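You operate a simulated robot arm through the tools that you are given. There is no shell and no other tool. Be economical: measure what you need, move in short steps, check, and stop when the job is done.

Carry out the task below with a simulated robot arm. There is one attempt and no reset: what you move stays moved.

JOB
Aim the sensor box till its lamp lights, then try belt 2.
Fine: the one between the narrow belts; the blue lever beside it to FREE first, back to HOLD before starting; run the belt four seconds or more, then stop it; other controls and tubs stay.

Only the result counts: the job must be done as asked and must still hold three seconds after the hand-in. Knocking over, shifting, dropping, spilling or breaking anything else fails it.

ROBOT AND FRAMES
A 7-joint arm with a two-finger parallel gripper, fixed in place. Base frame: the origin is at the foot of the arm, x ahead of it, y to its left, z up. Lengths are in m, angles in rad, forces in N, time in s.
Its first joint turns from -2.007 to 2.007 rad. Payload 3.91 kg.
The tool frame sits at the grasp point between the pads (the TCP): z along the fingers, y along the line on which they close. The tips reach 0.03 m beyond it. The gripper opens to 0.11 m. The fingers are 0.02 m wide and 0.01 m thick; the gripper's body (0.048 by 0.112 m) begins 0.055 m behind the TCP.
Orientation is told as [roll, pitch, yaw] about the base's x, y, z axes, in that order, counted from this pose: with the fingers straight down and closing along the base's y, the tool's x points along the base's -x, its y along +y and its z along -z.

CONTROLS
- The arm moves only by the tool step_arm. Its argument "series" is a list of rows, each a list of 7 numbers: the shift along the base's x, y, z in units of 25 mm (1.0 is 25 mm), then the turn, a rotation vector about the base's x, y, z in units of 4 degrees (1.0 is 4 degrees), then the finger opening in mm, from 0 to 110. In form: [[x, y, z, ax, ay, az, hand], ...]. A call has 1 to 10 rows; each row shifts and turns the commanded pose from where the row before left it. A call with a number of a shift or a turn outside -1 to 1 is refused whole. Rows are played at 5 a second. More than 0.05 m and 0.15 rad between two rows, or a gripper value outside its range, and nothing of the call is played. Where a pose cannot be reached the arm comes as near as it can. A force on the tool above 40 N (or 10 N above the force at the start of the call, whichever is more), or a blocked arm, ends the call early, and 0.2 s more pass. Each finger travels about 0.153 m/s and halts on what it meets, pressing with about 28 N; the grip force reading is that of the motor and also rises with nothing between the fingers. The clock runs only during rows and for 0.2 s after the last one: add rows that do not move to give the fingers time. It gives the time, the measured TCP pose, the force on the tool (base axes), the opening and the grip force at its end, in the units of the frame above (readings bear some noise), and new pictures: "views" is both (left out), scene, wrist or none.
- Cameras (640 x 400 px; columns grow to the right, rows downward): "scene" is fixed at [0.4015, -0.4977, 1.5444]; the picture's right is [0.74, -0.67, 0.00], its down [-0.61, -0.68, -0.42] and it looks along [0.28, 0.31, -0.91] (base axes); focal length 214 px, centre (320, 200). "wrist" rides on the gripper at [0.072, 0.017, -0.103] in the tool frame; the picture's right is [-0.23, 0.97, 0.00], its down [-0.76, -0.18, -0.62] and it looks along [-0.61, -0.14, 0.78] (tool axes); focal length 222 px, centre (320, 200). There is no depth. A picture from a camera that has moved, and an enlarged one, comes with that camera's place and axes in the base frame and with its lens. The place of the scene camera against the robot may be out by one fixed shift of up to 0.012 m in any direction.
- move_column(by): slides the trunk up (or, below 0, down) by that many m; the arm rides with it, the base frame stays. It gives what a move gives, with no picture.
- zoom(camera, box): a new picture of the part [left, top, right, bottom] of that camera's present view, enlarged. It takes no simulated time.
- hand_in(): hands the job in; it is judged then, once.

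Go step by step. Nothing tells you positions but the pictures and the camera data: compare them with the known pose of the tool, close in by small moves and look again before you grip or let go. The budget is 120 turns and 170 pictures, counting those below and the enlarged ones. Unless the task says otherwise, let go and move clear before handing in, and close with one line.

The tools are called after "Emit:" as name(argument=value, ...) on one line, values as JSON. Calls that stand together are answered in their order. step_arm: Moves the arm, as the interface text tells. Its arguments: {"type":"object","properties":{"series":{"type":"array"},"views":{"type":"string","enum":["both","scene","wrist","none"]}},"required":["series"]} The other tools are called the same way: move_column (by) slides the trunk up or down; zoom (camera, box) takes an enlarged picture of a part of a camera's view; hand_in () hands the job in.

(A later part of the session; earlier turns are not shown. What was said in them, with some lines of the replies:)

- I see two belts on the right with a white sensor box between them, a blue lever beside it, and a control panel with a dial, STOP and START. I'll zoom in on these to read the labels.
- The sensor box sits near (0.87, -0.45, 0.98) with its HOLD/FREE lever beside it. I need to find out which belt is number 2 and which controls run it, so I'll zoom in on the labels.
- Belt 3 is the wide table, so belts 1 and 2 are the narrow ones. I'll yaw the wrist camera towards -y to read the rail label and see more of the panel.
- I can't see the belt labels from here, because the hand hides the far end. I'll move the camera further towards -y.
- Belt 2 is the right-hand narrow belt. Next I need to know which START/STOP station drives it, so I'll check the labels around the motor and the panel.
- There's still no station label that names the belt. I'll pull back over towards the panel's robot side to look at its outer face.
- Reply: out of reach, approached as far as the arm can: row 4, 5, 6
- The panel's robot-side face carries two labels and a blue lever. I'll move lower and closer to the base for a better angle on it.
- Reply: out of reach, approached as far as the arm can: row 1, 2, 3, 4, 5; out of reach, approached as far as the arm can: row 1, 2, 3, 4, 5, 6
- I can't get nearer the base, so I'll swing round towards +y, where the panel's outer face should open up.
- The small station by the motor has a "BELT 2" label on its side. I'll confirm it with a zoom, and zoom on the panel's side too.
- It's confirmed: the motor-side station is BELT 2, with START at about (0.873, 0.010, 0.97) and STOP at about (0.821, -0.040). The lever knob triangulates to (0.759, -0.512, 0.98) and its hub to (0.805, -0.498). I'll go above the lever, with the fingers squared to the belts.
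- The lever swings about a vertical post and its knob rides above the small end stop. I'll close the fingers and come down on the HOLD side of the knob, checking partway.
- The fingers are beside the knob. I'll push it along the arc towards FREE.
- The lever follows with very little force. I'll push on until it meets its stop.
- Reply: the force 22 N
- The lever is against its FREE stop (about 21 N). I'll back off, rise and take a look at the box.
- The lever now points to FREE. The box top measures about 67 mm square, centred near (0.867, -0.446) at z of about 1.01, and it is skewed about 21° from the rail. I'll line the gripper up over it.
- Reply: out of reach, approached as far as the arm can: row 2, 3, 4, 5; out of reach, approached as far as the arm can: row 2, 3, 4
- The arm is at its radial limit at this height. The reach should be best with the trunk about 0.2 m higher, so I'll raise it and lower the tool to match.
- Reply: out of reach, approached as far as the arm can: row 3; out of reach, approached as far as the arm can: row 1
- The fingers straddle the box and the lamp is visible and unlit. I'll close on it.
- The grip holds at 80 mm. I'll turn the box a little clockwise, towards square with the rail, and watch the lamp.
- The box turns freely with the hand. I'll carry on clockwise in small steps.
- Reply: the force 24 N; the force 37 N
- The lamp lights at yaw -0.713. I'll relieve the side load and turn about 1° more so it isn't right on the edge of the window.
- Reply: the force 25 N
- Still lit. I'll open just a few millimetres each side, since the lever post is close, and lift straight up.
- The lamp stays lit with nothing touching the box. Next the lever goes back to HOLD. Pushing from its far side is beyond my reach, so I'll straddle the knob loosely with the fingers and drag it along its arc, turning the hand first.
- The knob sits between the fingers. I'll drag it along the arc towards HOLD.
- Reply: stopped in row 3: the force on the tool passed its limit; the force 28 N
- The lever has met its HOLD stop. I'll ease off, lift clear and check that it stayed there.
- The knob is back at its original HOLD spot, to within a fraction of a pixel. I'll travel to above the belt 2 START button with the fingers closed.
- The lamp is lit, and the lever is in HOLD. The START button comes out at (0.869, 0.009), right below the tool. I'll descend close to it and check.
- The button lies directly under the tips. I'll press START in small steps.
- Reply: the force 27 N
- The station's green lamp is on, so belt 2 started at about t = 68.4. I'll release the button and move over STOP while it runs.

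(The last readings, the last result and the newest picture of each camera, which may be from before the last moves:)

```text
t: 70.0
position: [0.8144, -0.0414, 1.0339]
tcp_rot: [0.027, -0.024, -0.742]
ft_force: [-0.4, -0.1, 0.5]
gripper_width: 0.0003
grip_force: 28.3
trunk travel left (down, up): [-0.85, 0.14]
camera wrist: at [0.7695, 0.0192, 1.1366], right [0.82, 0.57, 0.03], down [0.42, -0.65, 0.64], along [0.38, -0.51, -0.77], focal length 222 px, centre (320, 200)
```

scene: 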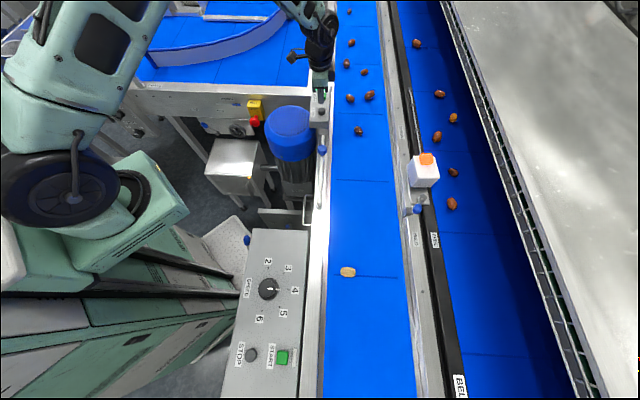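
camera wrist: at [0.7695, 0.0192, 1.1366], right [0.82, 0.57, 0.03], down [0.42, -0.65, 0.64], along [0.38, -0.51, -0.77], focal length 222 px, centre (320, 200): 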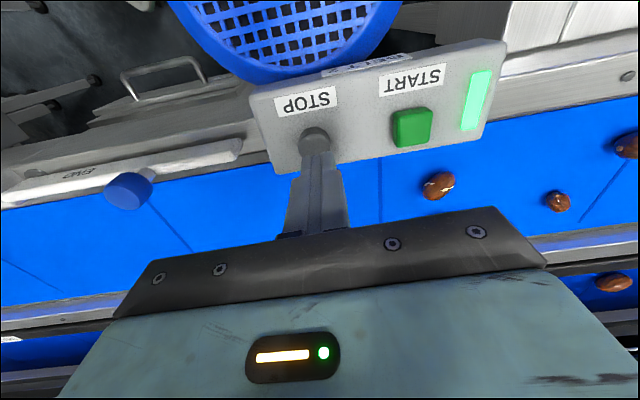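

STOP is right under the tips. I'll hover and let the belt run past four seconds before pressing.

Emit:
step_arm(series=[[-0.08, 0, -0.5, 0, 0, 0, 0], [0, 0, -0.3, 0, 0, 0, 0], [0, 0, 0, 0, 0, 0, 0], [0, 0, 0, 0, 0, 0, 0], [0, 0, 0, 0, 0, 0, 0], [0, 0, 0, 0, 0, 0, 0], [0, 0, 0, 0, 0, 0, 0], [0, 0, 0, 0, 0, 0, 0], [0, 0, 0, 0, 0, 0, 0], [0, 0, 0, 0, 0, 0, 0]], views="scene")

Emit:
step_arm(series=[[0, 0, 0, 0, 0, 0, 0], [0, 0, 0, 0, 0, 0, 0], [0, 0, 0, 0, 0, 0, 0], [0, 0, 0, 0, 0, 0, 0], [0, 0, -0.2, 0, 0, 0, 0], [0, 0, -0.2, 0, 0, 0, 0], [0, 0, -0.15, 0, 0, 0, 0], [0, 0, -0.15, 0, 0, 0, 0]], views="both")

```text
t: 72.2
position: [0.8135, -0.042, 1.0148]
tcp_rot: [0.024, -0.025, -0.74]
ft_force: [0.6, 0.1, 0.4]
gripper_width: 0.0
grip_force: 27.8
trunk travel left (down, up): [-0.85, 0.14]
```

scene: 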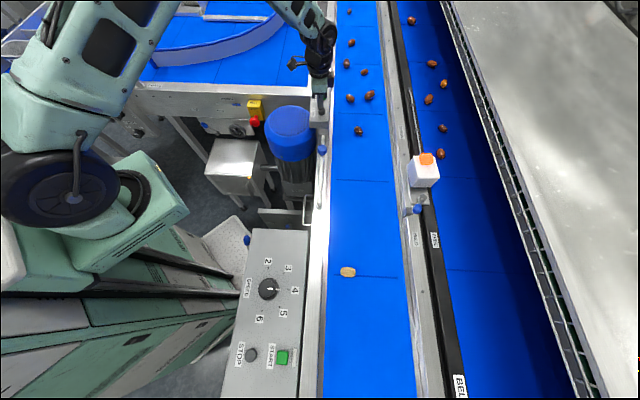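

```text
t: 74.0
position: [0.8128, -0.0396, 1.0003]
tcp_rot: [0.028, -0.026, -0.741]
ft_force: [-6.6, -4.0, 33.9]
gripper_width: 0.0
grip_force: 27.6
trunk travel left (down, up): [-0.85, 0.14]
camera wrist: at [0.7675, 0.0208, 1.1024], right [0.82, 0.57, 0.03], down [0.42, -0.65, 0.64], along [0.38, -0.51, -0.77], focal length 222 px, centre (320, 200)
```

scene: 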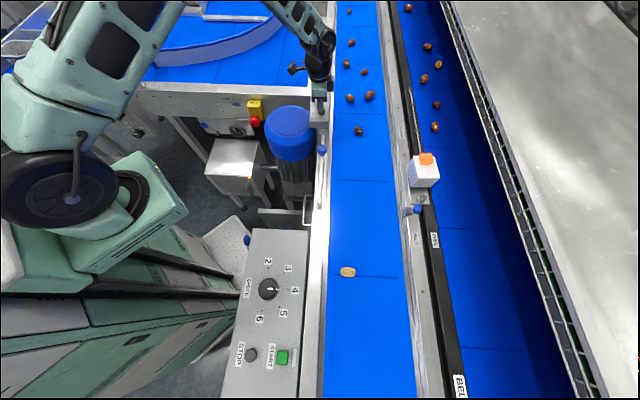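
wrist: 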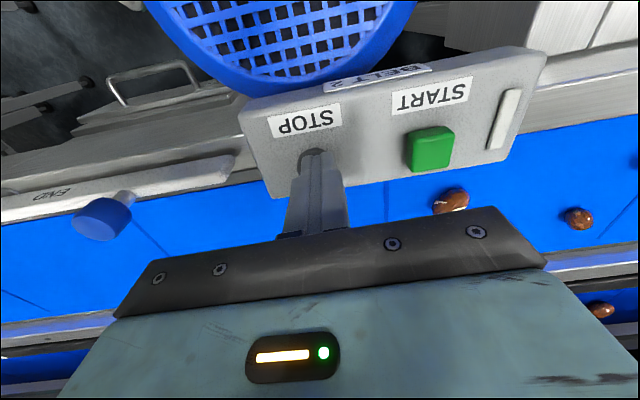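

The station's green lamp is off after about 5 s of running. I'll lift clear and check the sensor and belt one last time.

Emit:
step_arm(series=[[0, 0, 1, 0, 0, 0, 0], [0, 0, 1, 0, 0, 0, 0], [0, 0, 1, 0, 0, 0, 0], [0, 0, 1, 0, 0, 0, 0], [0, 0, 1, 0, 0, 0, 0], [0, 0, 0, 0, 0, 0, 0], [0, 0, 0, 0, 0, 0, 0]], views="both")

Emit:
zoom(camera="scene", box=[385, 140, 465, 220])

```text
t: 75.6
position: [0.815, -0.0388, 1.1214]
tcp_rot: [0.024, -0.024, -0.74]
ft_force: [-1.1, 0.3, -0.5]
gripper_width: 0.0
grip_force: 28.3
trunk travel left (down, up): [-0.85, 0.14]
camera wrist: at [0.7698, 0.0215, 1.2233], right [0.82, 0.57, 0.03], down [0.42, -0.65, 0.64], along [0.38, -0.51, -0.77], focal length 222 px, centre (320, 200)
```

scene: 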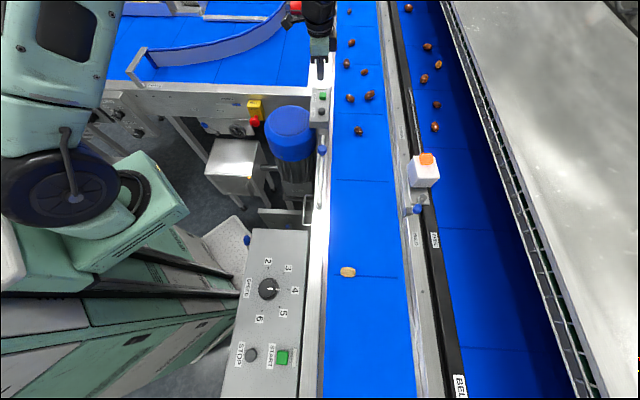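
wrist: 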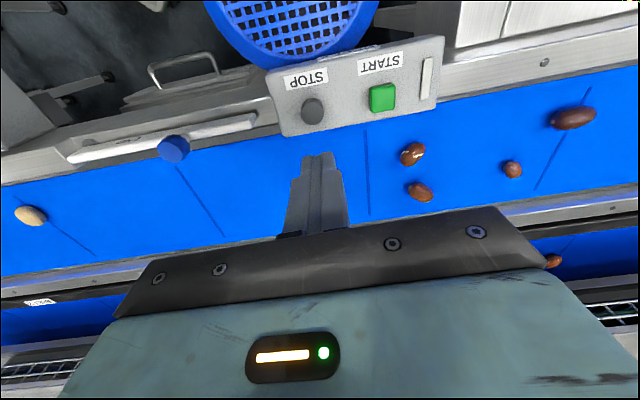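

```text
5.00 times, centred on (425, 180) of scene
camera zoom: at [0.4015, -0.4977, 1.5444], right [0.74, -0.67, 0.0], down [-0.61, -0.68, -0.42], along [0.28, 0.31, -0.91], focal length 1072 px, centre (-205, 300)
```

zoom: 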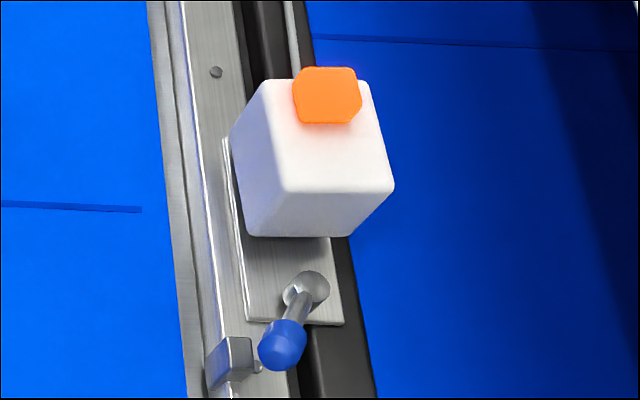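

The belt has stopped, the sensor lamp is lit, the lever is in HOLD and the arm is clear, so I'm handing in.

Emit:
hand_in()

```text
The job is handed in.
```

The sensor box is aimed and its lamp stays lit, the blue lever is back in HOLD, and belt 2 ran for about five seconds before I stopped it; I moved no other controls or tubs.
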